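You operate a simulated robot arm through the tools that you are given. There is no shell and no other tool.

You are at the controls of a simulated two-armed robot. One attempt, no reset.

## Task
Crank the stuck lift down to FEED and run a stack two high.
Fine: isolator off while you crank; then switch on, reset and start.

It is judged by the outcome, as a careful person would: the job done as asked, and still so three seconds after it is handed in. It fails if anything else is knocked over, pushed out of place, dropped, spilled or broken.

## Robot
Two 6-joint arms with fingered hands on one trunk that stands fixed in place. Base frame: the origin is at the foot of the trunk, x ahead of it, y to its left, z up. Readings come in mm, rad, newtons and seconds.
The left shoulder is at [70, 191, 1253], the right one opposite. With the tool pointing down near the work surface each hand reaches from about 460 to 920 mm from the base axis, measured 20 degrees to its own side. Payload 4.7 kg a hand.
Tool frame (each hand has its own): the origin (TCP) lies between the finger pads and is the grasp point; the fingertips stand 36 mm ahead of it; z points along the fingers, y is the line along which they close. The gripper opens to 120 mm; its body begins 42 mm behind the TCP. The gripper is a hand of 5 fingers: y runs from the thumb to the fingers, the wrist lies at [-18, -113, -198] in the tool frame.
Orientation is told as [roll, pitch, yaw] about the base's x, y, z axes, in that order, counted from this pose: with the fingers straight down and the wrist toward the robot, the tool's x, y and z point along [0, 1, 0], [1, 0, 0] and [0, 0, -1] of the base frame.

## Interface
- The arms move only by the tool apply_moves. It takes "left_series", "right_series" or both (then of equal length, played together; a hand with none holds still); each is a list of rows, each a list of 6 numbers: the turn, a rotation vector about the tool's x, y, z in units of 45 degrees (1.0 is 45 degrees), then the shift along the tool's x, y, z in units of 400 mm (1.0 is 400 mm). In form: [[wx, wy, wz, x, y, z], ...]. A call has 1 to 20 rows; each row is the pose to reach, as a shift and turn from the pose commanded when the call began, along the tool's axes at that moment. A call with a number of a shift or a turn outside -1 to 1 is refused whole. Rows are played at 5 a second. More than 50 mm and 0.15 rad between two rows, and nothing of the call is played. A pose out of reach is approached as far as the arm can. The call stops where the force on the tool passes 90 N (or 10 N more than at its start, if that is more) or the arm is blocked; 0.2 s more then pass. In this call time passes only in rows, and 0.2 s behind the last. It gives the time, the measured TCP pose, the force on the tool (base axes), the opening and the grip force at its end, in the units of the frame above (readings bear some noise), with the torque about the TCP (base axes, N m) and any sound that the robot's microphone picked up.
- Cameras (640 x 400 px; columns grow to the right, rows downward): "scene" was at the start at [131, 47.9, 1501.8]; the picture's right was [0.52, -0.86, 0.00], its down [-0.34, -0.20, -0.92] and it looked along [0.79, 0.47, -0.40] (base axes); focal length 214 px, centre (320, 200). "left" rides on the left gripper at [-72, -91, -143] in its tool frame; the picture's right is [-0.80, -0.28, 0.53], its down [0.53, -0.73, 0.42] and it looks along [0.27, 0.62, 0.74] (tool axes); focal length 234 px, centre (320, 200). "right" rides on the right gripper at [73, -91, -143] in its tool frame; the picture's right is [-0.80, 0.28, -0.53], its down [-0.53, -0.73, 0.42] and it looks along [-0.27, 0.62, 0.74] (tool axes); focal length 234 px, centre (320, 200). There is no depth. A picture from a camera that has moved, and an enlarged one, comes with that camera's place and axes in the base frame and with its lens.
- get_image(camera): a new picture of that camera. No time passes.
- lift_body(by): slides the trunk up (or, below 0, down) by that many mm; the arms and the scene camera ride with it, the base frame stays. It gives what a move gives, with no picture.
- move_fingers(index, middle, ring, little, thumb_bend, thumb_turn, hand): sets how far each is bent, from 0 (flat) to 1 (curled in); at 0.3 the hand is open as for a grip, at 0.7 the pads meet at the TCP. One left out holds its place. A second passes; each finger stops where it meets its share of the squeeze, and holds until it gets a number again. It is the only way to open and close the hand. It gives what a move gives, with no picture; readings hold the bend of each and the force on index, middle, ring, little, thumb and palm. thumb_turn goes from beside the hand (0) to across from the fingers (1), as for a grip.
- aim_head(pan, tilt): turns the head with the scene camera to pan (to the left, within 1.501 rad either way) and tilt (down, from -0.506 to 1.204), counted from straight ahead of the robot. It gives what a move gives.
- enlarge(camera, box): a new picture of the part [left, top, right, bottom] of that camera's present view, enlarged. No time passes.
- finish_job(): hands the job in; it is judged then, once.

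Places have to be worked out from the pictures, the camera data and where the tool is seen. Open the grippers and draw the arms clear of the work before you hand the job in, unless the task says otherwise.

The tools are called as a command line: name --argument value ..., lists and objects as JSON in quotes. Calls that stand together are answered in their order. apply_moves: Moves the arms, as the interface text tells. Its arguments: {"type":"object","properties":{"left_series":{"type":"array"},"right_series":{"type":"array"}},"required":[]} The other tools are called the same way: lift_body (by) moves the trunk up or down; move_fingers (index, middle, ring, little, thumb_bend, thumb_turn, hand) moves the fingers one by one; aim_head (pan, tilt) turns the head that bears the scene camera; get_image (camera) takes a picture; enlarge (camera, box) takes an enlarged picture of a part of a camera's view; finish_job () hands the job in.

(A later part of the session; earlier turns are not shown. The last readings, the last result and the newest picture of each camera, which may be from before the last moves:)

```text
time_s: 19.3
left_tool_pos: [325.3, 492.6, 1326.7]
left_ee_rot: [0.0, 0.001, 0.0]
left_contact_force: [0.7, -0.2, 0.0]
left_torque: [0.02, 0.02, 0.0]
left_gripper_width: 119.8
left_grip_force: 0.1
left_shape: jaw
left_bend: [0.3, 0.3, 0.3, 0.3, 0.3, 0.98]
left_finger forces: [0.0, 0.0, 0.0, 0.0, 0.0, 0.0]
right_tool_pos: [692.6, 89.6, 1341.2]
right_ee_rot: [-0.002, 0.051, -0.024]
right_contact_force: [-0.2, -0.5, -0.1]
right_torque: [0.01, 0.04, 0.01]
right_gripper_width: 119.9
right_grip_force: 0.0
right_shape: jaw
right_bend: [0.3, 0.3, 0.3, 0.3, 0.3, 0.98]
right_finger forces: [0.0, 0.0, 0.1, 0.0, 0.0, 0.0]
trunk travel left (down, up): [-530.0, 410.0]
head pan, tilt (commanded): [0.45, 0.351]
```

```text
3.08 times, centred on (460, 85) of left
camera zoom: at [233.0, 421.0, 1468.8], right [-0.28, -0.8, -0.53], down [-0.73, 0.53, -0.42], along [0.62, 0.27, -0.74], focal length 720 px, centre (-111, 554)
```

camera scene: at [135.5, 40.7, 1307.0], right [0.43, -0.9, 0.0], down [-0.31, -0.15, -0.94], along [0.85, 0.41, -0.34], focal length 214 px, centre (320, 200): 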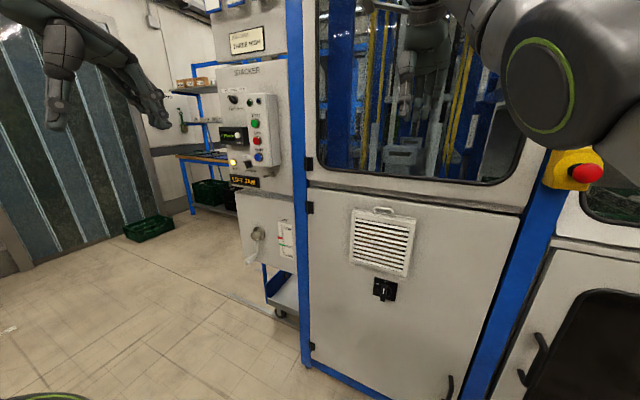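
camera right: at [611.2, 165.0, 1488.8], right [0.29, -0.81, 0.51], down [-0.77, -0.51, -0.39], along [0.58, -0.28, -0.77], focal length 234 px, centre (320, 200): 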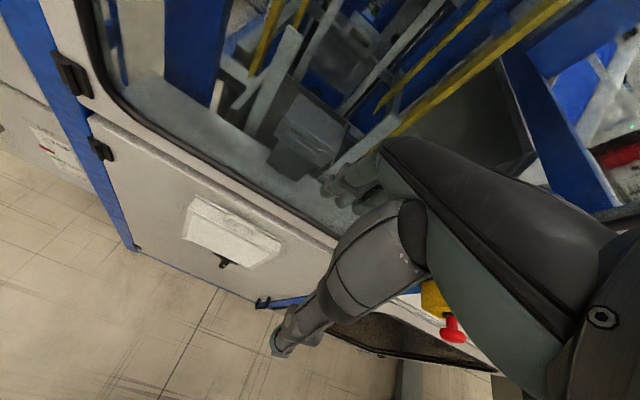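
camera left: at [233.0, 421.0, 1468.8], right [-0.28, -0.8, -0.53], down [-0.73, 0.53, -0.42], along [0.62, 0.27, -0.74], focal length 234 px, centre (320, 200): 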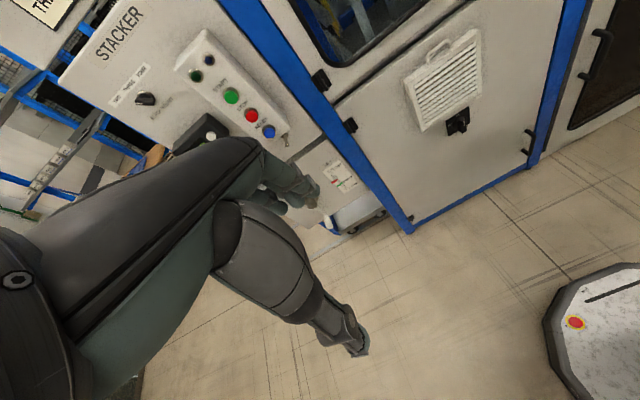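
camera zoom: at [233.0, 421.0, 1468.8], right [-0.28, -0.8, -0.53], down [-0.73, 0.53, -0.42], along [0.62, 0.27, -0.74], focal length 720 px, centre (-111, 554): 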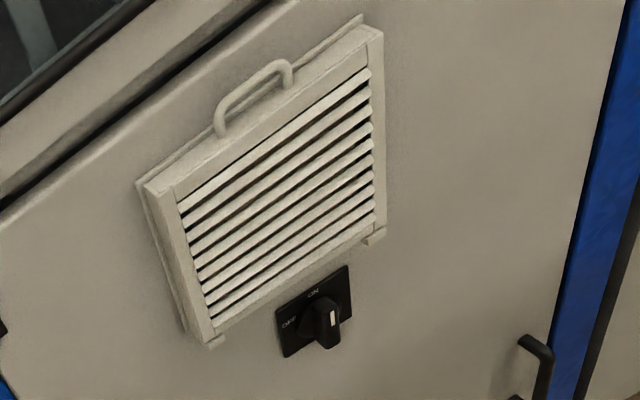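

The isolator is at ON with OFF to its left; the lift pointer stands about two ticks above FEED. I zoom in further on the height selector to read where it points.

enlarge --camera "scene" --box '[222, 84, 262, 112]'

enlarge --camera "left" --box '[105, 50, 175, 110]'

enlarge --camera "scene" --box '[240, 215, 300, 275]'

enlarge --camera "scene" --box '[215, 150, 280, 200]'

```text
14.29 times, centred on (242, 98) of scene
camera zoom: at [135.5, 40.7, 1307.0], right [0.43, -0.9, 0.0], down [-0.31, -0.15, -0.94], along [0.85, 0.41, -0.34], focal length 3064 px, centre (1434, 1657)
```

zoom: 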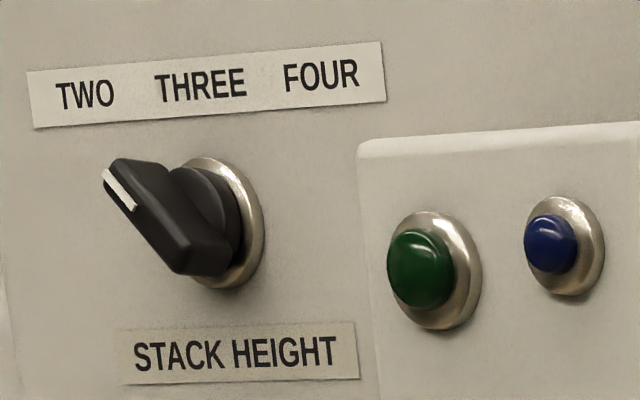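

```text
6.67 times, centred on (140, 80) of left
camera zoom: at [233.0, 421.0, 1468.8], right [-0.28, -0.8, -0.53], down [-0.73, 0.53, -0.42], along [0.62, 0.27, -0.74], focal length 1561 px, centre (1520, 1000)
```

zoom: 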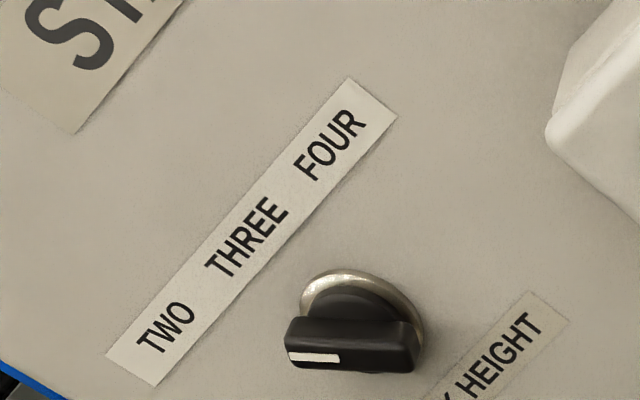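

```text
6.67 times, centred on (270, 245) of scene
camera zoom: at [135.5, 40.7, 1307.0], right [0.43, -0.9, 0.0], down [-0.31, -0.15, -0.94], along [0.85, 0.41, -0.34], focal length 1430 px, centre (653, -100)
```

zoom: 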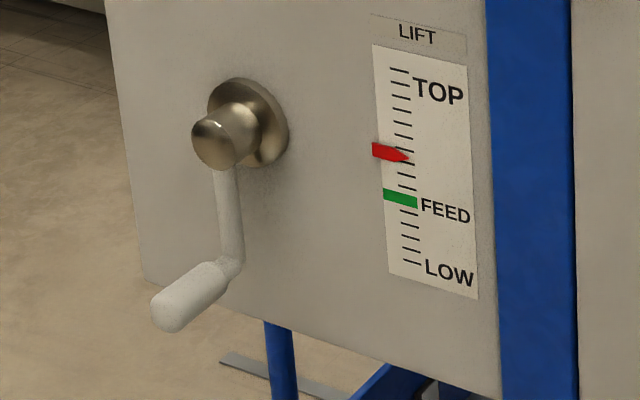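

```text
8.00 times, centred on (248, 175) of scene
camera zoom: at [135.5, 40.7, 1307.0], right [0.43, -0.9, 0.0], down [-0.31, -0.15, -0.94], along [0.85, 0.41, -0.34], focal length 1716 px, centre (900, 400)
```

zoom: 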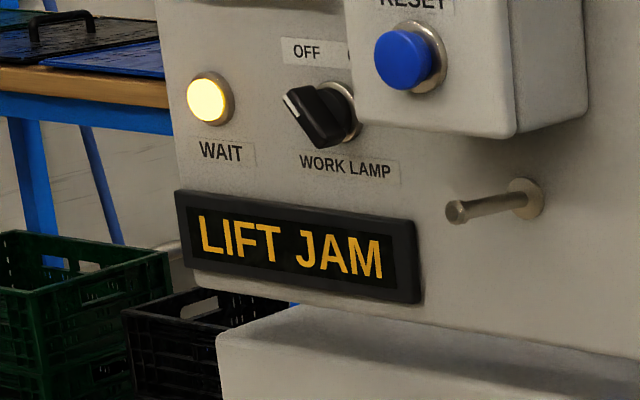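

The selector already stands at TWO (white mark upper left), so it stays untouched. I raise the trunk 100 mm for a better left-arm geometry and start swinging the left hand outward and down through free space.

lift_body --by 100

apply_moves --left_series '[[0, 0, 0, 0.078, 0.062, 0.064], [0, 0, 0, 0.156, 0.124, 0.128], [0, 0, 0, 0.234, 0.186, 0.192], [0, 0, 0, 0.312, 0.248, 0.256], [0, 0, 0, 0.39, 0.31, 0.32]]'

```text
time_s: 20.7
left_tool_pos: [324.0, 494.1, 1425.1]
left_ee_rot: [-0.001, 0.0, 0.0]
left_contact_force: [0.1, -1.0, -0.4]
left_torque: [0.01, 0.0, -0.01]
left_gripper_width: 119.8
left_grip_force: 0.1
left_shape: jaw
left_bend: [0.3, 0.3, 0.3, 0.3, 0.3, 0.98]
left_finger forces: [0.0, 0.1, 0.0, 0.1, 0.0, 0.1]
right_tool_pos: [694.4, 89.7, 1442.3]
right_ee_rot: [-0.003, 0.052, -0.023]
right_contact_force: [0.2, 0.2, -0.3]
right_torque: [0.0, -0.02, 0.02]
right_gripper_width: 120.0
right_grip_force: 0.1
right_shape: jaw
right_bend: [0.3, 0.3, 0.3, 0.3, 0.3, 0.98]
right_finger forces: [0.1, 0.1, 0.0, 0.0, 0.1, 0.1]
trunk travel left (down, up): [-630.0, 310.0]
head pan, tilt (commanded): [0.45, 0.351]
```

```text
time_s: 21.9
left_tool_pos: [471.1, 609.3, 1330.0]
left_ee_rot: [0.002, -0.002, -0.001]
left_contact_force: [-0.2, 0.3, 0.8]
left_torque: [0.04, -0.04, 0.0]
left_gripper_width: 120.1
left_grip_force: 0.0
left_shape: jaw
left_bend: [0.3, 0.3, 0.3, 0.3, 0.3, 0.98]
left_finger forces: [0.0, 0.1, 0.1, 0.0, 0.1, 0.1]
left hand out of reach, approached as far as the arm can: row 2, 3, 4, 5
right_tool_pos: [692.6, 87.4, 1442.4]
right_ee_rot: [-0.001, 0.048, -0.023]
right_contact_force: [-0.2, -0.7, -0.1]
right_torque: [0.03, -0.03, 0.0]
right_gripper_width: 119.7
right_grip_force: 0.1
right_shape: jaw
right_bend: [0.3, 0.3, 0.3, 0.3, 0.3, 0.98]
right_finger forces: [0.0, 0.0, 0.0, 0.0, 0.1, 0.0]
trunk travel left (down, up): [-630.0, 310.0]
head pan, tilt (commanded): [0.45, 0.351]
```

The left hand stopped short at [471, 609, 1330], so pointing down this high is awkward. I try tilting the hand toward pointing forward while moving it further left, all in free space.

apply_moves --left_series '[[-0.18, 0, 0, 0.06, 0.02, 0], [-0.36, 0, 0, 0.12, 0.04, 0], [-0.54, 0, 0, 0.18, 0.06, 0], [-0.72, 0, 0, 0.24, 0.08, 0], [-0.9, 0, 0, 0.3, 0.1, 0]]'

get_image --camera "scene"

get_image --camera "left"

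```text
time_s: 23.1
left_tool_pos: [573.7, 688.2, 1415.4]
left_ee_rot: [0.004, -0.608, -0.001]
left_contact_force: [0.2, -1.0, 0.5]
left_torque: [0.01, 0.04, 0.04]
left_gripper_width: 120.0
left_grip_force: 0.1
left_shape: jaw
left_bend: [0.3, 0.3, 0.3, 0.3, 0.3, 0.98]
left_finger forces: [0.1, 0.1, 0.1, 0.0, 0.0, 0.0]
left hand out of reach, approached as far as the arm can: row 1, 2, 3, 4, 5
right_tool_pos: [694.7, 86.5, 1441.4]
right_ee_rot: [0.0, 0.049, -0.022]
right_contact_force: [-0.6, -0.7, 0.3]
right_torque: [0.0, 0.01, 0.0]
right_gripper_width: 119.7
right_grip_force: 0.1
right_shape: jaw
right_bend: [0.3, 0.3, 0.3, 0.3, 0.3, 0.98]
right_finger forces: [0.0, 0.0, 0.1, 0.1, 0.0, 0.0]
trunk travel left (down, up): [-630.0, 310.0]
head pan, tilt (commanded): [0.45, 0.351]
```

```text
taken
camera scene: at [135.5, 38.3, 1407.1], right [0.43, -0.9, 0.0], down [-0.31, -0.15, -0.94], along [0.85, 0.41, -0.34], focal length 214 px, centre (320, 200)
```

scene: 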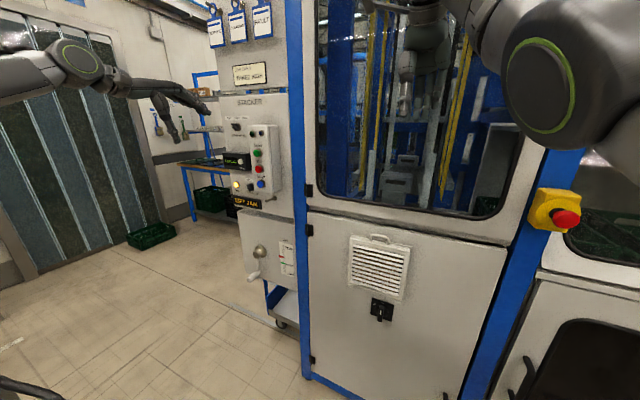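

```text
taken
camera left: at [416.9, 614.9, 1480.1], right [0.07, -0.8, -0.59], down [-0.36, 0.53, -0.77], along [0.93, 0.27, -0.25], focal length 234 px, centre (320, 200)
```

left: 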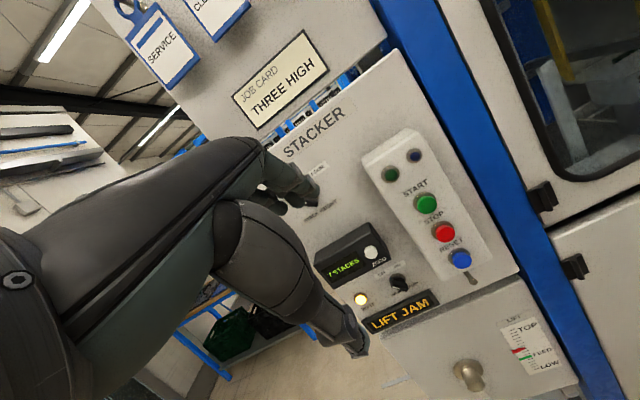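

The hand is now at [574, 688, 1415], tilted forward by 35 degrees. I pan the head to see the left arm's posture (elbow and wrist) to understand its limits.

aim_head --pan 1.2 --tilt 0.1

get_image --camera "scene"

aim_head --pan -0.6 --tilt 0.1

get_image --camera "scene"

```text
time_s: 24.2
left_tool_pos: [573.1, 689.2, 1414.2]
left_ee_rot: [0.001, -0.605, 0.0]
left_contact_force: [0.7, -0.3, 0.4]
left_torque: [0.01, 0.02, -0.03]
left_gripper_width: 120.1
left_grip_force: 0.0
left_shape: jaw
left_bend: [0.3, 0.3, 0.3, 0.3, 0.3, 0.98]
left_finger forces: [0.1, 0.0, 0.1, 0.0, 0.0, 0.0]
right_tool_pos: [693.8, 88.1, 1442.9]
right_ee_rot: [-0.002, 0.051, -0.025]
right_contact_force: [0.1, -0.6, 0.8]
right_torque: [0.0, -0.04, 0.0]
right_gripper_width: 120.1
right_grip_force: 0.0
right_shape: jaw
right_bend: [0.3, 0.3, 0.3, 0.3, 0.3, 0.98]
right_finger forces: [0.1, 0.1, 0.0, 0.0, 0.1, 0.0]
trunk travel left (down, up): [-630.0, 310.0]
head pan, tilt (commanded): [1.201, 0.099]
```

```text
taken
camera scene: at [85.0, 85.7, 1430.4], right [0.93, -0.36, 0.0], down [-0.04, -0.09, -0.99], along [0.36, 0.93, -0.1], focal length 214 px, centre (320, 200)
```

scene: 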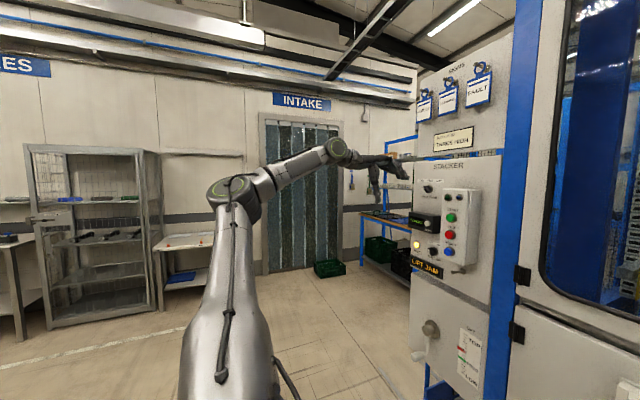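

```text
time_s: 26.0
left_tool_pos: [573.8, 690.4, 1413.7]
left_ee_rot: [0.0, -0.605, -0.001]
left_contact_force: [-0.5, 0.9, 0.7]
left_torque: [0.01, 0.01, 0.02]
left_gripper_width: 120.2
left_grip_force: 0.1
left_shape: jaw
left_bend: [0.3, 0.3, 0.3, 0.3, 0.3, 0.98]
left_finger forces: [0.0, 0.0, 0.0, 0.1, 0.0, 0.0]
right_tool_pos: [693.9, 90.3, 1442.8]
right_ee_rot: [0.0, 0.049, -0.025]
right_contact_force: [0.1, -0.4, -0.9]
right_torque: [-0.01, -0.02, 0.0]
right_gripper_width: 119.8
right_grip_force: 0.2
right_shape: jaw
right_bend: [0.3, 0.3, 0.3, 0.3, 0.3, 0.98]
right_finger forces: [0.0, 0.0, 0.0, 0.0, 0.0, 0.0]
trunk travel left (down, up): [-630.0, 310.0]
head pan, tilt (commanded): [-0.6, 0.099]
```

```text
taken
camera scene: at [127.7, -51.7, 1430.4], right [-0.56, -0.83, 0.0], down [-0.08, 0.06, -0.99], along [0.82, -0.56, -0.1], focal length 214 px, centre (320, 200)
```

scene: 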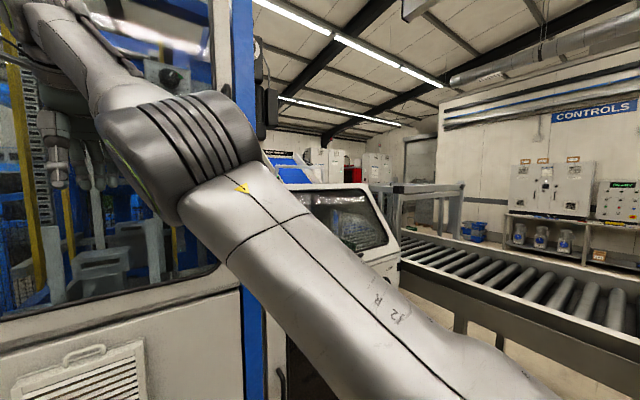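

The left elbow is out to the left and up, the forearm pointing forward — a forward-pointing hand suits it. I go on tilting the hand toward horizontal, moving it slightly down, still 150 mm short of the panel.

apply_moves --left_series '[[-0.18, 0, 0, 0, 0, 0.03], [-0.36, 0, 0, 0, -0.02, 0.06], [-0.54, 0, 0, 0, -0.05, 0.09], [-0.72, 0, 0, 0, -0.09, 0.12], [-0.9, 0, 0, 0, -0.13, 0.15]]'

aim_head --pan 0.9 --tilt 0.3

get_image --camera "scene"

get_image --camera "left"

```text
time_s: 27.2
left_tool_pos: [656.1, 651.1, 1343.7]
left_ee_rot: [0.18, -1.247, -0.166]
left_contact_force: [0.7, 4.2, -1.2]
left_torque: [-0.21, -0.04, -0.27]
left_gripper_width: 119.9
left_grip_force: 0.0
left_shape: jaw
left_bend: [0.3, 0.3, 0.3, 0.3, 0.3, 0.98]
left_finger forces: [0.0, 0.0, 0.0, 0.0, 0.1, 0.0]
left hand out of reach, approached as far as the arm can: row 1, 2, 3, 4, 5
right_tool_pos: [698.4, 93.4, 1434.4]
right_ee_rot: [-0.007, 0.059, -0.022]
right_contact_force: [3.1, -2.3, -5.1]
right_torque: [0.13, 0.23, 0.0]
right_gripper_width: 119.9
right_grip_force: 0.1
right_shape: jaw
right_bend: [0.3, 0.3, 0.3, 0.3, 0.3, 0.98]
right_finger forces: [0.0, 0.1, 0.0, 0.1, 0.1, 0.0]
trunk travel left (down, up): [-630.0, 310.0]
head pan, tilt (commanded): [-0.6, 0.099]
```

```text
time_s: 28.8
left_tool_pos: [653.8, 649.8, 1349.3]
left_ee_rot: [0.205, -1.247, -0.194]
left_contact_force: [-0.6, 0.1, -0.8]
left_torque: [0.0, -0.03, 0.01]
left_gripper_width: 120.2
left_grip_force: 0.0
left_shape: jaw
left_bend: [0.3, 0.3, 0.3, 0.3, 0.3, 0.98]
left_finger forces: [0.1, 0.0, 0.0, 0.0, 0.0, 0.0]
right_tool_pos: [694.1, 88.8, 1441.4]
right_ee_rot: [-0.004, 0.05, -0.023]
right_contact_force: [0.8, 0.4, -0.1]
right_torque: [0.0, -0.01, 0.02]
right_gripper_width: 119.9
right_grip_force: 0.0
right_shape: jaw
right_bend: [0.3, 0.3, 0.3, 0.3, 0.3, 0.98]
right_finger forces: [0.0, 0.0, 0.0, 0.1, 0.1, 0.0]
trunk travel left (down, up): [-630.0, 310.0]
head pan, tilt (commanded): [0.901, 0.3]
```

```text
taken
camera scene: at [109.9, 73.5, 1411.7], right [0.78, -0.62, 0.0], down [-0.18, -0.23, -0.96], along [0.59, 0.75, -0.3], focal length 214 px, centre (320, 200)
```

scene: 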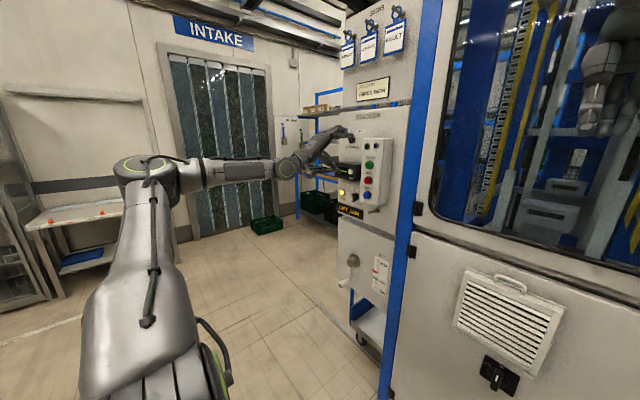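

```text
taken
camera left: at [489.1, 579.5, 1301.5], right [0.41, -0.77, -0.48], down [0.17, 0.58, -0.79], along [0.89, 0.24, 0.38], focal length 234 px, centre (320, 200)
```

left: 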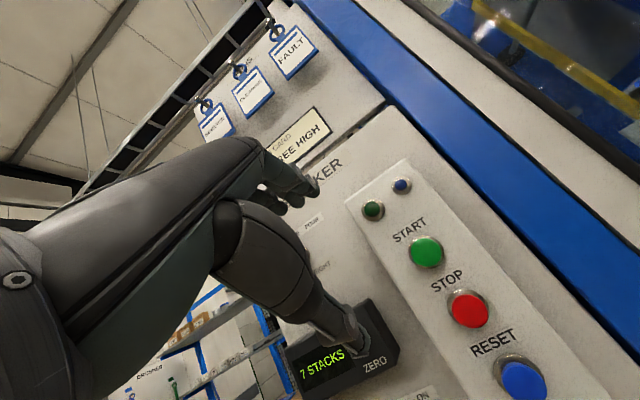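

The hand now points nearly forward at [654, 650, 1349], 18 degrees below horizontal, clear of the panel by about 100 mm. I move it left and down, where the arm is more stretched, while levelling it.

apply_moves --left_series '[[-0.1, 0, 0, 0.08, -0.065, 0.0], [-0.2, 0, 0, 0.15, -0.13, 0.0], [-0.3, 0, 0, 0.2, -0.19, 0.0], [-0.39, 0, 0, 0.23, -0.26, 0.0]]'

get_image --camera "scene"

get_image --camera "left"

```text
time_s: 29.8
left_tool_pos: [621.2, 750.4, 1249.9]
left_ee_rot: [1.107, -1.538, -1.095]
left_contact_force: [-0.4, 0.8, -0.5]
left_torque: [0.03, -0.02, -0.01]
left_gripper_width: 119.8
left_grip_force: 0.0
left_shape: jaw
left_bend: [0.3, 0.3, 0.3, 0.3, 0.3, 0.98]
left_finger forces: [0.1, 0.0, 0.0, 0.0, 0.0, 0.0]
right_tool_pos: [694.5, 91.8, 1442.3]
right_ee_rot: [-0.004, 0.05, -0.026]
right_contact_force: [0.1, 0.3, -0.4]
right_torque: [-0.04, 0.02, 0.0]
right_gripper_width: 119.9
right_grip_force: 0.0
right_shape: jaw
right_bend: [0.3, 0.3, 0.3, 0.3, 0.3, 0.98]
right_finger forces: [0.0, 0.0, 0.1, 0.0, 0.0, 0.1]
trunk travel left (down, up): [-630.0, 310.0]
head pan, tilt (commanded): [0.901, 0.3]
```

```text
taken
camera scene: at [110.2, 75.2, 1411.7], right [0.78, -0.62, 0.0], down [-0.18, -0.23, -0.95], along [0.59, 0.75, -0.3], focal length 214 px, centre (320, 200)
```

scene: 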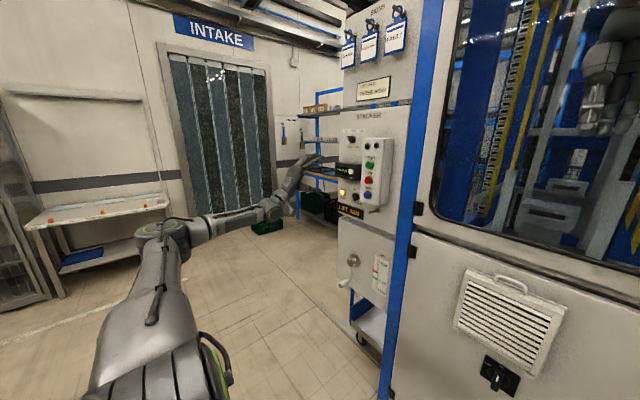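

```text
taken
camera left: at [477.6, 679.6, 1157.9], right [0.53, -0.79, -0.31], down [0.41, 0.56, -0.72], along [0.74, 0.26, 0.62], focal length 234 px, centre (320, 200)
```

left: 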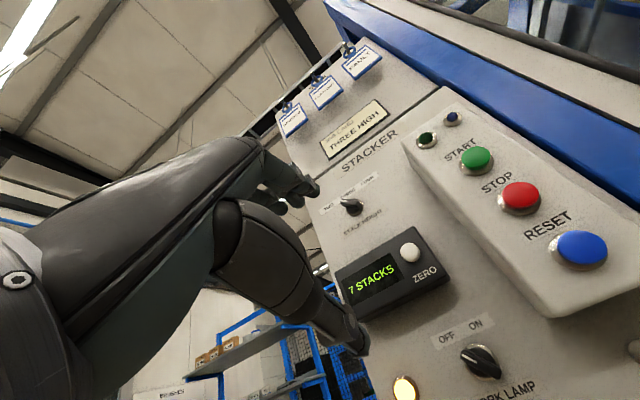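

Now every row was reachable: the hand points straight forward at [621, 750, 1250] and behaves as commanded. From two scene views I get the crank hub at about [823, 725, 783] with its handle hanging at [758–820, 725, 679], and the isolator plate centred at [812, 100, 721]. I bring the hand down and across in front of the machine, keeping x near 640.

apply_moves --left_series '[[0, 0, 0, -0.036, -0.107, 0.007], [0, 0, 0, -0.071, -0.214, 0.014], [0, 0, 0, -0.107, -0.321, 0.02], [0, 0, 0, -0.143, -0.429, 0.027], [0, 0, 0, -0.179, -0.536, 0.034], [0, 0, 0, -0.214, -0.643, 0.04], [0, 0, 0, -0.25, -0.75, 0.0475]]'

get_image --camera "scene"

```text
time_s: 31.4
left_tool_pos: [639.2, 657.6, 946.4]
left_ee_rot: [1.094, -1.539, -1.084]
left_contact_force: [0.3, 0.7, -0.6]
left_torque: [0.01, 0.01, 0.03]
left_gripper_width: 120.1
left_grip_force: 0.0
left_shape: jaw
left_bend: [0.3, 0.3, 0.3, 0.3, 0.3, 0.98]
left_finger forces: [0.1, 0.0, 0.0, 0.1, 0.1, 0.0]
right_tool_pos: [694.5, 89.8, 1441.7]
right_ee_rot: [-0.002, 0.051, -0.025]
right_contact_force: [0.9, -0.1, -0.1]
right_torque: [-0.03, 0.04, -0.02]
right_gripper_width: 119.9
right_grip_force: 0.0
right_shape: jaw
right_bend: [0.3, 0.3, 0.3, 0.3, 0.3, 0.98]
right_finger forces: [0.0, 0.1, 0.1, 0.1, 0.0, 0.1]
trunk travel left (down, up): [-630.0, 310.0]
head pan, tilt (commanded): [0.901, 0.3]
```

```text
taken
camera scene: at [110.6, 73.9, 1411.7], right [0.78, -0.62, 0.0], down [-0.18, -0.23, -0.95], along [0.59, 0.75, -0.3], focal length 214 px, centre (320, 200)
```

scene: 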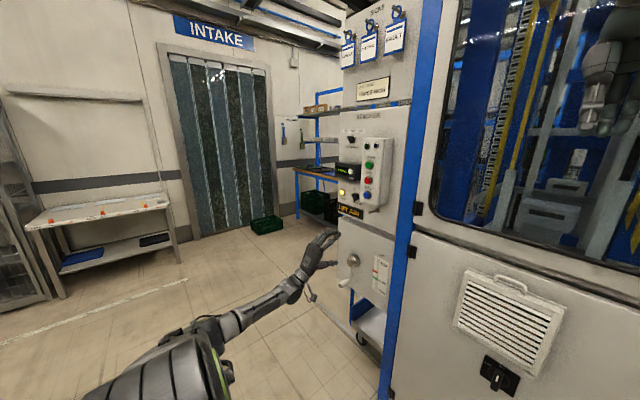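

The arm follows exactly. I continue to about [650, 380, 740], in front of the door, and turn the head to watch the isolator.

apply_moves --left_series '[[0, 0, 0, -0.1, -0.07, 0.003], [0, 0, 0, -0.2, -0.14, 0.006], [0, 0, 0, -0.3, -0.21, 0.01], [0, 0, 0, -0.4, -0.28, 0.014], [0, 0, 0, -0.5, -0.35, 0.018], [0, 0, 0, -0.6, -0.42, 0.022], [0, 0, 0, -0.7, -0.5, 0.025]]'

aim_head --pan 0.2 --tilt 0.6

get_image --camera "scene"

get_image --camera "left"

```text
refused: row 7 steps farther than a row can; nothing moved
```

```text
time_s: 32.4
left_tool_pos: [638.4, 659.1, 947.5]
left_ee_rot: [1.102, -1.538, -1.09]
left_contact_force: [0.4, -0.1, 0.7]
left_torque: [0.0, 0.0, 0.01]
left_gripper_width: 120.3
left_grip_force: 0.0
left_shape: jaw
left_bend: [0.3, 0.3, 0.3, 0.3, 0.3, 0.98]
left_finger forces: [0.0, 0.0, 0.0, 0.0, 0.0, 0.0]
right_tool_pos: [694.3, 90.1, 1442.2]
right_ee_rot: [-0.003, 0.05, -0.024]
right_contact_force: [0.5, -0.1, 0.6]
right_torque: [-0.01, 0.0, 0.03]
right_gripper_width: 119.9
right_grip_force: 0.0
right_shape: jaw
right_bend: [0.3, 0.3, 0.3, 0.3, 0.3, 0.98]
right_finger forces: [0.0, 0.0, 0.1, 0.0, 0.1, 0.0]
trunk travel left (down, up): [-630.0, 310.0]
head pan, tilt (commanded): [0.201, 0.6]
```

```text
taken
camera scene: at [138.4, 18.0, 1384.3], right [0.2, -0.98, 0.0], down [-0.55, -0.11, -0.83], along [0.81, 0.16, -0.56], focal length 214 px, centre (320, 200)
```

scene: 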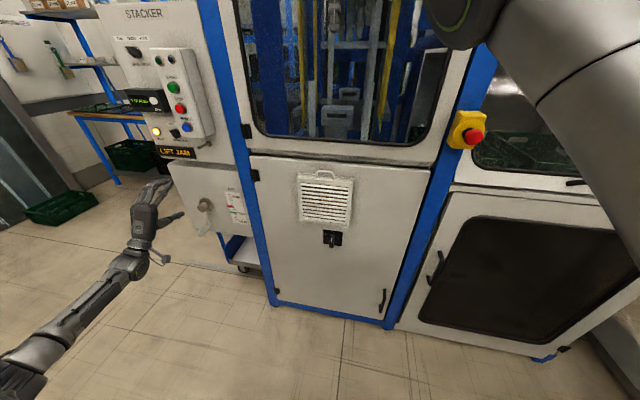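

```text
taken
camera left: at [494.7, 587.3, 855.5], right [0.53, -0.79, -0.31], down [0.41, 0.56, -0.72], along [0.74, 0.26, 0.62], focal length 234 px, centre (320, 200)
```

left: 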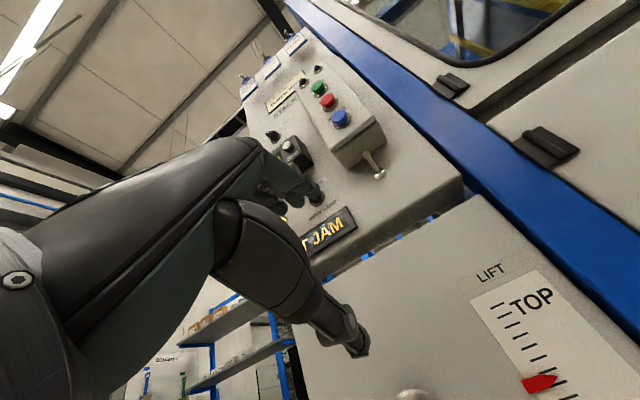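

One step was a hair too long, so nothing moved. I resend the same path with smaller steps.

apply_moves --left_series '[[0, 0, 0, -0.09, -0.065, 0.003], [0, 0, 0, -0.18, -0.13, 0.006], [0, 0, 0, -0.27, -0.195, 0.01], [0, 0, 0, -0.36, -0.26, 0.014], [0, 0, 0, -0.45, -0.325, 0.018], [0, 0, 0, -0.54, -0.39, 0.022], [0, 0, 0, -0.63, -0.455, 0.025], [0, 0, 0, -0.7, -0.51, 0.03]]'

lift_body --by 80

get_image --camera "scene"

```text
time_s: 34.2
left_tool_pos: [650.2, 383.4, 737.6]
left_ee_rot: [1.128, -1.536, -1.115]
left_contact_force: [0.1, 0.6, -0.8]
left_torque: [0.0, 0.02, 0.0]
left_gripper_width: 120.0
left_grip_force: 0.0
left_shape: jaw
left_bend: [0.3, 0.3, 0.3, 0.3, 0.3, 0.98]
left_finger forces: [0.0, 0.0, 0.0, 0.0, 0.0, 0.1]
right_tool_pos: [695.2, 89.1, 1442.3]
right_ee_rot: [-0.002, 0.051, -0.025]
right_contact_force: [0.0, -0.7, 0.1]
right_torque: [0.02, -0.01, 0.04]
right_gripper_width: 120.0
right_grip_force: 0.1
right_shape: jaw
right_bend: [0.3, 0.3, 0.3, 0.3, 0.3, 0.98]
right_finger forces: [0.1, 0.1, 0.0, 0.0, 0.0, 0.0]
trunk travel left (down, up): [-630.0, 310.0]
head pan, tilt (commanded): [0.201, 0.6]
```

```text
time_s: 35.4
left_tool_pos: [648.2, 386.0, 817.8]
left_ee_rot: [1.099, -1.537, -1.086]
left_contact_force: [0.0, 0.2, -0.2]
left_torque: [-0.02, -0.01, 0.01]
left_gripper_width: 120.2
left_grip_force: 0.0
left_shape: jaw
left_bend: [0.3, 0.3, 0.3, 0.3, 0.3, 0.98]
left_finger forces: [0.0, 0.0, 0.0, 0.0, 0.0, 0.0]
right_tool_pos: [695.7, 89.5, 1521.8]
right_ee_rot: [-0.003, 0.05, -0.026]
right_contact_force: [-0.3, -0.2, -0.2]
right_torque: [-0.02, -0.03, 0.02]
right_gripper_width: 119.8
right_grip_force: 0.2
right_shape: jaw
right_bend: [0.3, 0.3, 0.3, 0.3, 0.3, 0.98]
right_finger forces: [0.0, 0.1, 0.0, 0.0, 0.0, 0.1]
trunk travel left (down, up): [-710.0, 230.0]
head pan, tilt (commanded): [0.201, 0.6]
```

```text
taken
camera scene: at [138.6, 17.9, 1464.2], right [0.2, -0.98, 0.0], down [-0.55, -0.11, -0.82], along [0.81, 0.16, -0.57], focal length 214 px, centre (320, 200)
```

scene: 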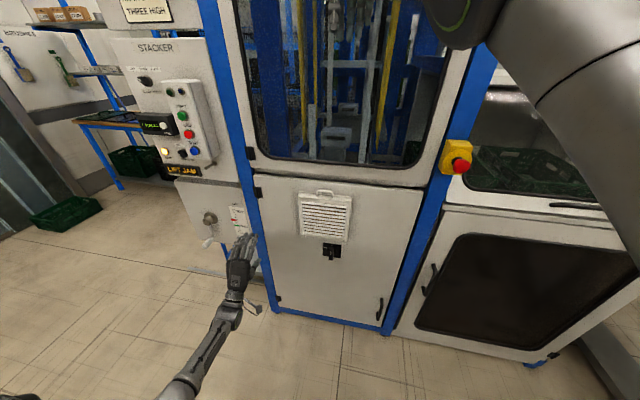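

Reachable everywhere so far. I now roll the hand 90 degrees in two steps (thumb side to the left, fingers to the right) while moving in front of the isolator, staying 120 mm away from it.

apply_moves --left_series '[[0, 0, 0.167, -0.06, -0.024, 0.013], [0, 0, 0.333, -0.12, -0.048, 0.027], [0, 0, 0.5, -0.17, -0.072, 0.04], [0, 0, 0.667, -0.23, -0.097, 0.053], [0, 0, 0.833, -0.285, -0.121, 0.067], [0, 0, 1.0, -0.34, -0.145, 0.08]]'

apply_moves --left_series '[[0, 0, 0.167, -0.056, 0.033, 0.0], [0, 0, 0.333, -0.111, 0.065, 0.0], [0, 0, 0.5, -0.167, 0.098, 0.0], [0, 0, 0.667, -0.223, 0.131, 0.0], [0, 0, 0.833, -0.278, 0.163, 0.0], [0, 0, 1.0, -0.334, 0.196, 0.0]]'

get_image --camera "scene"

get_image --camera "left"

```text
time_s: 36.8
left_tool_pos: [681.3, 251.9, 751.7]
left_ee_rot: [1.549, -0.754, -1.542]
left_contact_force: [0.6, -0.9, 0.5]
left_torque: [0.0, -0.01, 0.01]
left_gripper_width: 119.9
left_grip_force: 0.0
left_shape: jaw
left_bend: [0.3, 0.3, 0.3, 0.3, 0.3, 0.98]
left_finger forces: [0.1, 0.0, 0.0, 0.0, 0.0, 0.1]
right_tool_pos: [693.8, 88.6, 1523.3]
right_ee_rot: [-0.002, 0.051, -0.023]
right_contact_force: [-0.1, 0.1, 0.5]
right_torque: [0.03, -0.02, 0.02]
right_gripper_width: 120.0
right_grip_force: 0.0
right_shape: jaw
right_bend: [0.3, 0.3, 0.3, 0.3, 0.3, 0.98]
right_finger forces: [0.1, 0.0, 0.0, 0.1, 0.0, 0.0]
trunk travel left (down, up): [-710.0, 230.0]
head pan, tilt (commanded): [0.201, 0.6]
```

```text
time_s: 38.2
left_tool_pos: [682.5, 100.7, 709.5]
left_ee_rot: [1.554, 0.034, -1.557]
left_contact_force: [-0.5, -0.2, -0.4]
left_torque: [-0.01, -0.05, 0.03]
left_gripper_width: 120.0
left_grip_force: 0.1
left_shape: jaw
left_bend: [0.3, 0.3, 0.3, 0.3, 0.3, 0.98]
left_finger forces: [0.0, 0.0, 0.0, 0.1, 0.0, 0.0]
right_tool_pos: [695.1, 88.6, 1523.2]
right_ee_rot: [-0.001, 0.05, -0.024]
right_contact_force: [0.0, -0.1, -0.4]
right_torque: [0.01, 0.0, 0.02]
right_gripper_width: 120.0
right_grip_force: 0.0
right_shape: jaw
right_bend: [0.3, 0.3, 0.3, 0.3, 0.3, 0.98]
right_finger forces: [0.0, 0.1, 0.0, 0.0, 0.0, 0.0]
trunk travel left (down, up): [-710.0, 230.0]
head pan, tilt (commanded): [0.201, 0.6]
```

```text
taken
camera scene: at [138.4, 16.7, 1464.3], right [0.2, -0.98, 0.0], down [-0.55, -0.11, -0.82], along [0.81, 0.16, -0.57], focal length 214 px, centre (320, 200)
```

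scene: 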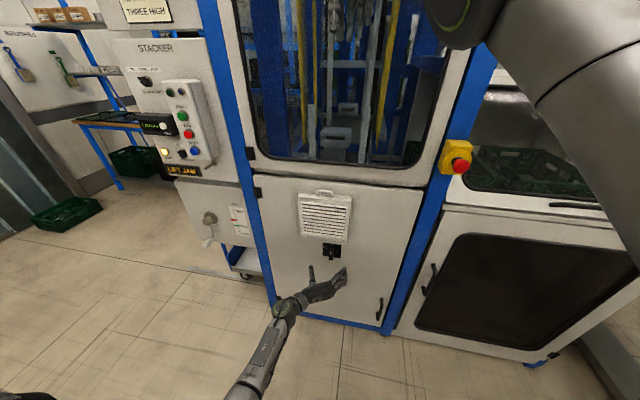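

```text
taken
camera left: at [536.9, 193.9, 641.5], right [0.51, 0.31, -0.8], down [0.42, 0.72, 0.55], along [0.75, -0.62, 0.23], focal length 234 px, centre (320, 200)
```

left: 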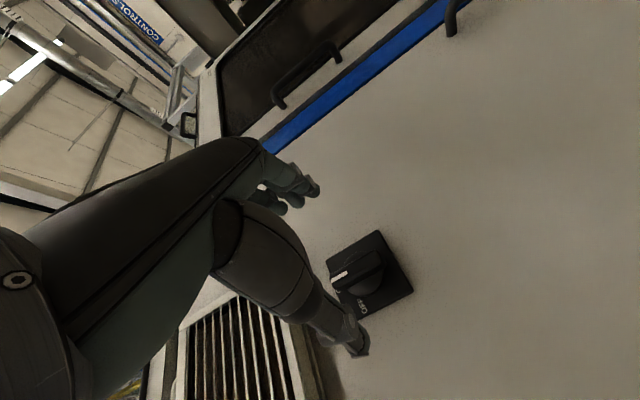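

The hand is in front of the isolator with the knob in its camera's view. I zoom in to fix the knob's place relative to the fingers.

enlarge --camera "left" --box '[240, 140, 440, 370]'

enlarge --camera "scene" --box '[280, 220, 380, 320]'

```text
1.74 times, centred on (340, 255) of left
camera zoom: at [536.9, 193.9, 641.5], right [0.51, 0.31, -0.8], down [0.42, 0.72, 0.55], along [0.75, -0.62, 0.23], focal length 407 px, centre (285, 104)
```

zoom: 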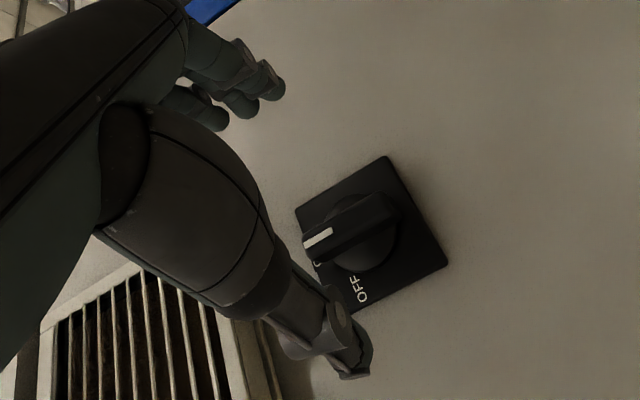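

```text
4.00 times, centred on (330, 270) of scene
camera zoom: at [138.4, 16.7, 1464.3], right [0.2, -0.98, 0.0], down [-0.55, -0.11, -0.82], along [0.81, 0.16, -0.57], focal length 858 px, centre (280, -80)
```

zoom: 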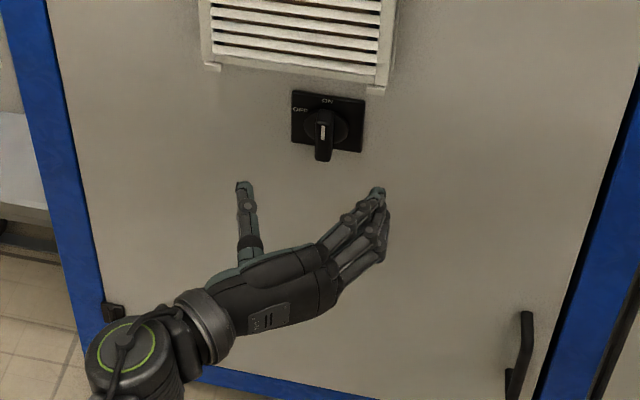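

Combining both cameras, the knob centre is at about [823, 101, 710] with its bar 35 mm proud (front at x≈788), upright at ON. The hand is already lined up (100.7, 709.5), so I advance 92 mm to straddle the bar.

apply_moves --left_series '[[0, 0, 0, 0, 0, 0.08], [0, 0, 0, 0, 0, 0.15], [0, 0, 0, 0, 0, 0.2], [0, 0, 0, 0, 0, 0.23]]'

enlarge --camera "left" --box '[220, 120, 460, 360]'

enlarge --camera "scene" --box '[280, 220, 380, 320]'

```text
time_s: 39.2
left_tool_pos: [776.4, 104.4, 708.3]
left_ee_rot: [1.555, 0.029, -1.559]
left_contact_force: [0.0, 0.1, -0.3]
left_torque: [-0.02, -0.01, 0.01]
left_gripper_width: 119.9
left_grip_force: 0.0
left_shape: jaw
left_bend: [0.3, 0.3, 0.3, 0.3, 0.3, 0.98]
left_finger forces: [0.0, 0.1, 0.0, 0.0, 0.0, 0.0]
right_tool_pos: [695.0, 90.0, 1521.5]
right_ee_rot: [-0.002, 0.05, -0.024]
right_contact_force: [0.4, -0.6, 0.3]
right_torque: [0.05, -0.01, -0.04]
right_gripper_width: 120.1
right_grip_force: 0.1
right_shape: jaw
right_bend: [0.3, 0.3, 0.3, 0.3, 0.3, 0.98]
right_finger forces: [0.1, 0.0, 0.0, 0.0, 0.0, 0.0]
trunk travel left (down, up): [-710.0, 230.0]
head pan, tilt (commanded): [0.201, 0.6]
```

```text
1.67 times, centred on (340, 240) of left
camera zoom: at [630.9, 195.9, 640.0], right [0.51, 0.31, -0.8], down [0.42, 0.72, 0.55], along [0.75, -0.62, 0.24], focal length 390 px, centre (287, 133)
```

zoom: 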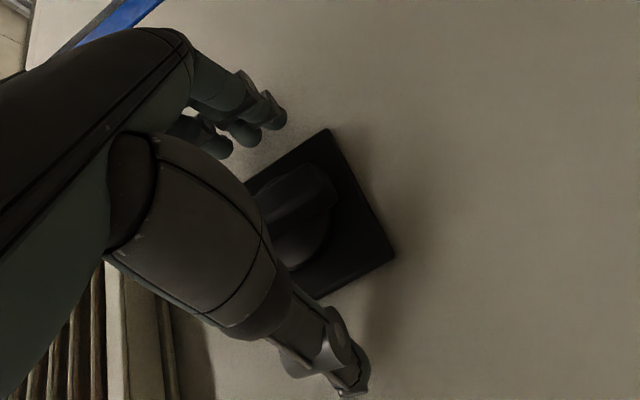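

```text
4.00 times, centred on (330, 270) of scene
camera zoom: at [139.1, 17.6, 1464.1], right [0.2, -0.98, 0.0], down [-0.55, -0.11, -0.82], along [0.81, 0.16, -0.57], focal length 858 px, centre (280, -80)
```

zoom: 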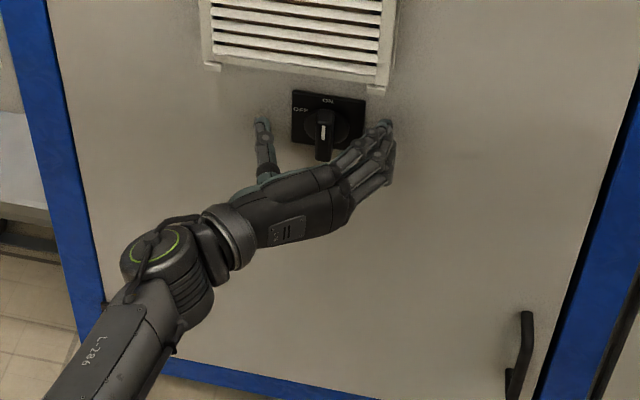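

The hand straddles the bar with 10 mm or so of clearance to the plate. I close the fingers and thumb gently on the bar.

move_fingers --hand "left" --index 0.68 --middle 0.68 --ring 0.68 --little 0.68 --thumb_bend 0.68

enlarge --camera "left" --box '[220, 120, 460, 360]'

enlarge --camera "scene" --box '[300, 230, 360, 290]'

```text
time_s: 40.2
left_tool_pos: [774.3, 101.8, 709.8]
left_ee_rot: [1.555, 0.03, -1.56]
left_contact_force: [-20.8, -18.6, -1.7]
left_torque: [0.28, -0.03, -1.13]
left_gripper_width: 58.9
left_grip_force: 23.5
left_shape: fingers
left_bend: [0.48, 0.46, 0.65, 0.68, 0.58, 0.97]
left_finger forces: [17.1, 14.1, 4.8, 0.0, 11.4, 0.0]
right_tool_pos: [691.1, 89.1, 1522.0]
right_ee_rot: [-0.002, 0.047, -0.019]
right_contact_force: [1.5, 3.5, 2.1]
right_torque: [-0.27, 0.05, 0.06]
right_gripper_width: 119.8
right_grip_force: 0.0
right_shape: jaw
right_bend: [0.3, 0.3, 0.3, 0.3, 0.3, 0.98]
right_finger forces: [0.1, 0.0, 0.1, 0.0, 0.0, 0.1]
trunk travel left (down, up): [-710.0, 230.0]
head pan, tilt (commanded): [0.201, 0.6]
```

```text
1.67 times, centred on (340, 240) of left
camera zoom: at [628.7, 194.4, 641.2], right [0.51, 0.31, -0.8], down [0.42, 0.72, 0.55], along [0.75, -0.62, 0.24], focal length 390 px, centre (287, 133)
```

zoom: 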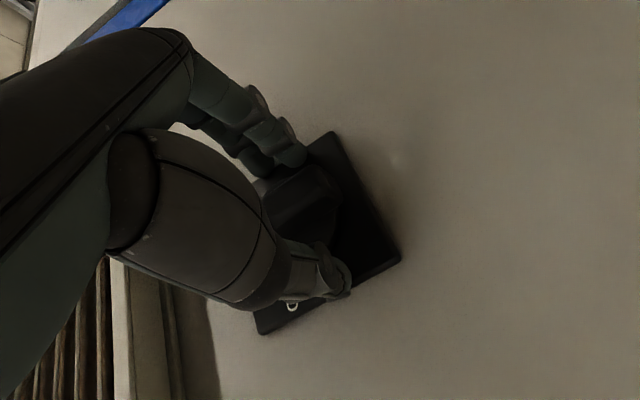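

```text
6.67 times, centred on (330, 260) of scene
camera zoom: at [135.9, 15.0, 1464.5], right [0.2, -0.98, 0.0], down [-0.55, -0.11, -0.83], along [0.81, 0.16, -0.56], focal length 1430 px, centre (253, -200)
```

zoom: 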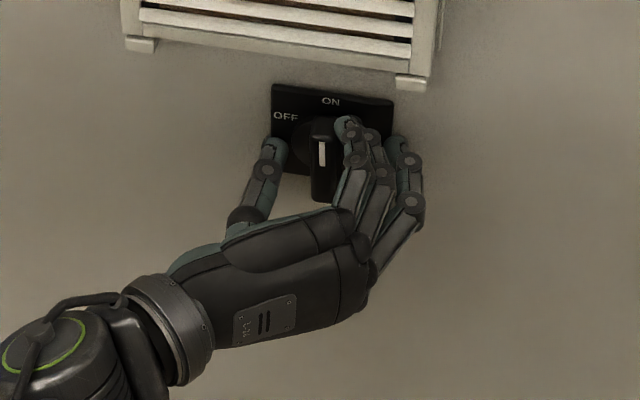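

The fingertips of index and middle met the plate or the knob's round base (20 N). I loosen them, back off 14 mm and close again.

move_fingers --hand "left" --index 0.4 --middle 0.4 --ring 0.4 --little 0.4 --thumb_bend 0.4

apply_moves --left_series '[[0, 0, 0, 0, 0, -0.02], [0, 0, 0, 0, 0, -0.035]]'

move_fingers --hand "left" --index 0.68 --middle 0.68 --ring 0.68 --little 0.68 --thumb_bend 0.68

enlarge --camera "left" --box '[220, 120, 460, 360]'

enlarge --camera "scene" --box '[300, 230, 360, 290]'

```text
time_s: 41.2
left_tool_pos: [775.0, 106.5, 709.3]
left_ee_rot: [1.556, 0.029, -1.556]
left_contact_force: [-20.4, 6.4, -1.5]
left_torque: [0.1, 0.23, -0.63]
left_gripper_width: 84.7
left_grip_force: 10.1
left_shape: fingers
left_bend: [0.45, 0.4, 0.4, 0.4, 0.4, 0.98]
left_finger forces: [20.0, 0.1, 0.0, 0.1, 0.0, 0.0]
right_tool_pos: [692.6, 90.1, 1521.3]
right_ee_rot: [-0.003, 0.052, -0.025]
right_contact_force: [-0.4, -0.3, 0.1]
right_torque: [0.01, -0.02, -0.01]
right_gripper_width: 120.0
right_grip_force: 0.0
right_shape: jaw
right_bend: [0.3, 0.3, 0.3, 0.3, 0.3, 0.98]
right_finger forces: [0.0, 0.0, 0.0, 0.1, 0.0, 0.0]
trunk travel left (down, up): [-710.0, 230.0]
head pan, tilt (commanded): [0.201, 0.6]
```

```text
time_s: 41.8
left_tool_pos: [761.0, 103.9, 711.3]
left_ee_rot: [1.556, 0.028, -1.56]
left_contact_force: [-0.2, -0.1, -0.5]
left_torque: [0.0, 0.0, -0.02]
left_gripper_width: 92.6
left_grip_force: 0.0
left_shape: fingers
left_bend: [0.4, 0.4, 0.4, 0.4, 0.4, 0.98]
left_finger forces: [0.0, 0.1, 0.0, 0.1, 0.1, 0.0]
right_tool_pos: [693.6, 90.8, 1521.1]
right_ee_rot: [-0.003, 0.053, -0.024]
right_contact_force: [0.0, 0.0, -0.6]
right_torque: [0.02, 0.0, -0.03]
right_gripper_width: 119.8
right_grip_force: 0.1
right_shape: jaw
right_bend: [0.3, 0.3, 0.3, 0.3, 0.3, 0.98]
right_finger forces: [0.0, 0.0, 0.0, 0.0, 0.1, 0.0]
trunk travel left (down, up): [-710.0, 230.0]
head pan, tilt (commanded): [0.201, 0.6]
```

```text
time_s: 42.8
left_tool_pos: [761.8, 102.6, 709.8]
left_ee_rot: [1.557, 0.03, -1.561]
left_contact_force: [-2.7, -21.1, 0.6]
left_torque: [0.19, -0.11, -0.91]
left_gripper_width: 19.0
left_grip_force: 12.0
left_shape: fingers
left_bend: [0.63, 0.59, 0.65, 0.68, 0.67, 0.97]
left_finger forces: [5.6, 14.0, 3.5, 0.1, 0.5, 0.0]
right_tool_pos: [695.4, 85.0, 1517.5]
right_ee_rot: [0.0, 0.054, -0.027]
right_contact_force: [0.4, -0.1, 0.1]
right_torque: [0.02, -0.01, 0.01]
right_gripper_width: 120.0
right_grip_force: 0.1
right_shape: jaw
right_bend: [0.3, 0.3, 0.3, 0.3, 0.3, 0.98]
right_finger forces: [0.0, 0.0, 0.0, 0.0, 0.0, 0.0]
trunk travel left (down, up): [-710.0, 230.0]
head pan, tilt (commanded): [0.201, 0.6]
```

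```text
1.67 times, centred on (340, 240) of left
camera zoom: at [615.9, 194.3, 642.0], right [0.51, 0.31, -0.8], down [0.42, 0.72, 0.55], along [0.75, -0.62, 0.24], focal length 390 px, centre (287, 133)
```

zoom: 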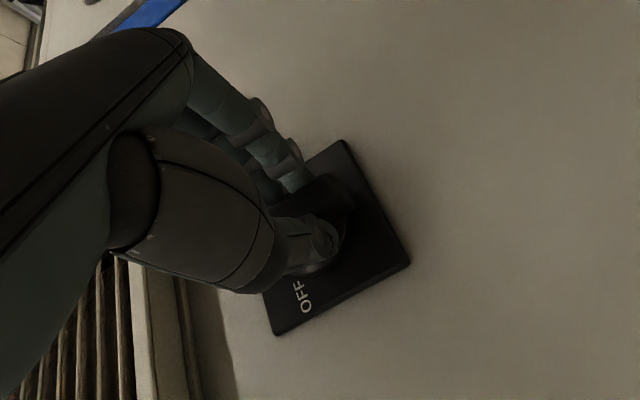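

```text
6.67 times, centred on (330, 260) of scene
camera zoom: at [138.0, 14.7, 1464.3], right [0.2, -0.98, 0.0], down [-0.55, -0.11, -0.83], along [0.81, 0.16, -0.56], focal length 1430 px, centre (253, -200)
```

zoom: 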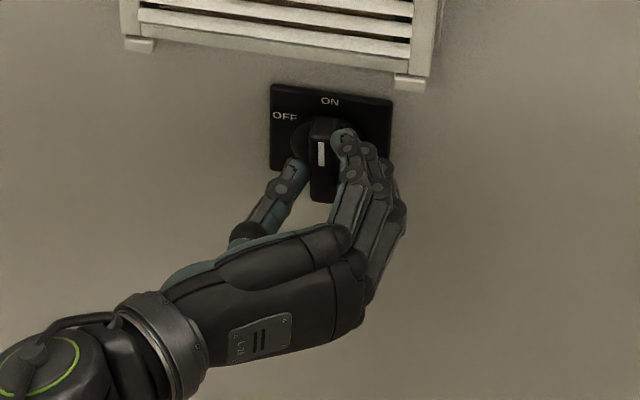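

Now index, middle and ring bear on the bar's right side; the thumb just touches. I bend the thumb further for a proper pinch.

move_fingers --hand "left" --thumb_bend 0.8

```text
time_s: 43.8
left_tool_pos: [760.8, 104.7, 709.8]
left_ee_rot: [1.556, 0.032, -1.556]
left_contact_force: [-4.6, -7.9, 5.6]
left_torque: [0.14, -0.34, -0.78]
left_gripper_width: 16.9
left_grip_force: 21.9
left_shape: fingers
left_bend: [0.61, 0.58, 0.65, 0.68, 0.71, 0.97]
left_finger forces: [6.8, 20.0, 3.4, 0.1, 13.7, 0.1]
right_tool_pos: [692.2, 88.8, 1523.7]
right_ee_rot: [-0.003, 0.049, -0.025]
right_contact_force: [-0.1, 0.0, -0.7]
right_torque: [0.01, 0.04, 0.03]
right_gripper_width: 120.2
right_grip_force: 0.1
right_shape: jaw
right_bend: [0.3, 0.3, 0.3, 0.3, 0.3, 0.98]
right_finger forces: [0.0, 0.1, 0.0, 0.0, 0.0, 0.0]
trunk travel left (down, up): [-710.0, 230.0]
head pan, tilt (commanded): [0.201, 0.6]
```

The bar is pinched (14 N thumb, 27 N fingers). I turn the hand 45 degrees counter-clockwise as seen from the robot, toward OFF.

apply_moves --left_series '[[0, 0, -0.17, 0, 0, 0], [0, 0, -0.34, 0, 0, 0], [0, 0, -0.5, 0, 0, 0], [0, 0, -0.67, 0, 0, 0], [0, 0, -0.84, 0, 0, 0], [0, 0, -1.0, 0, 0, 0]]'

enlarge --camera "scene" --box '[300, 230, 360, 290]'

enlarge --camera "left" --box '[220, 120, 460, 360]'

```text
time_s: 45.2
left_tool_pos: [763.0, 116.7, 718.5]
left_ee_rot: [1.562, -0.755, -1.553]
left_contact_force: [-1.3, -9.6, -3.9]
left_torque: [-0.14, -0.26, -0.3]
left_gripper_width: 17.1
left_grip_force: 19.5
left_shape: fingers
left_bend: [0.6, 0.68, 0.68, 0.68, 0.75, 0.9]
left_finger forces: [21.5, 0.0, 0.1, 0.0, 17.7, 0.0]
left hand out of reach, approached as far as the arm can: row 6
right_tool_pos: [699.7, 85.9, 1517.9]
right_ee_rot: [-0.002, 0.059, -0.027]
right_contact_force: [1.3, -1.1, -3.2]
right_torque: [0.16, 0.16, 0.0]
right_gripper_width: 120.2
right_grip_force: 0.1
right_shape: jaw
right_bend: [0.3, 0.3, 0.3, 0.3, 0.3, 0.98]
right_finger forces: [0.1, 0.0, 0.0, 0.0, 0.0, 0.0]
trunk travel left (down, up): [-710.0, 230.0]
head pan, tilt (commanded): [0.201, 0.6]
```

```text
6.67 times, centred on (330, 260) of scene
camera zoom: at [141.1, 15.7, 1463.9], right [0.2, -0.98, 0.0], down [-0.56, -0.11, -0.82], along [0.81, 0.16, -0.57], focal length 1430 px, centre (253, -200)
```

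zoom: 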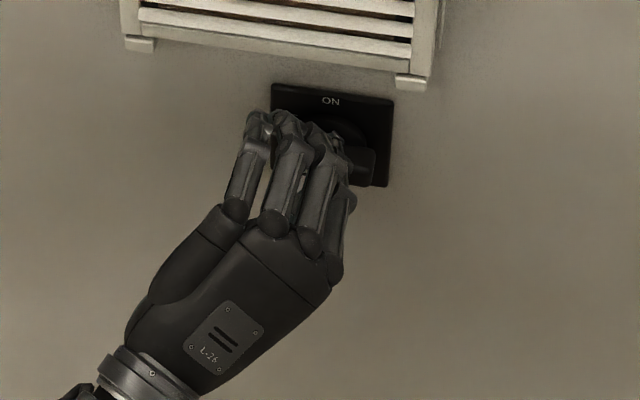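

```text
1.67 times, centred on (340, 240) of left
camera zoom: at [618.5, 132.4, 604.1], right [0.52, -0.34, -0.78], down [0.41, 0.9, -0.12], along [0.75, -0.26, 0.61], focal length 390 px, centre (287, 133)
```

zoom: 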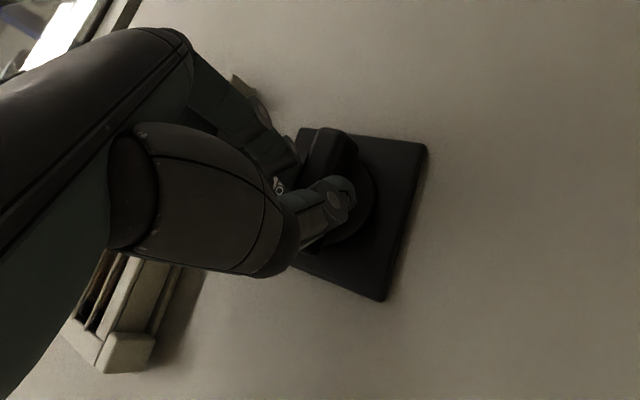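

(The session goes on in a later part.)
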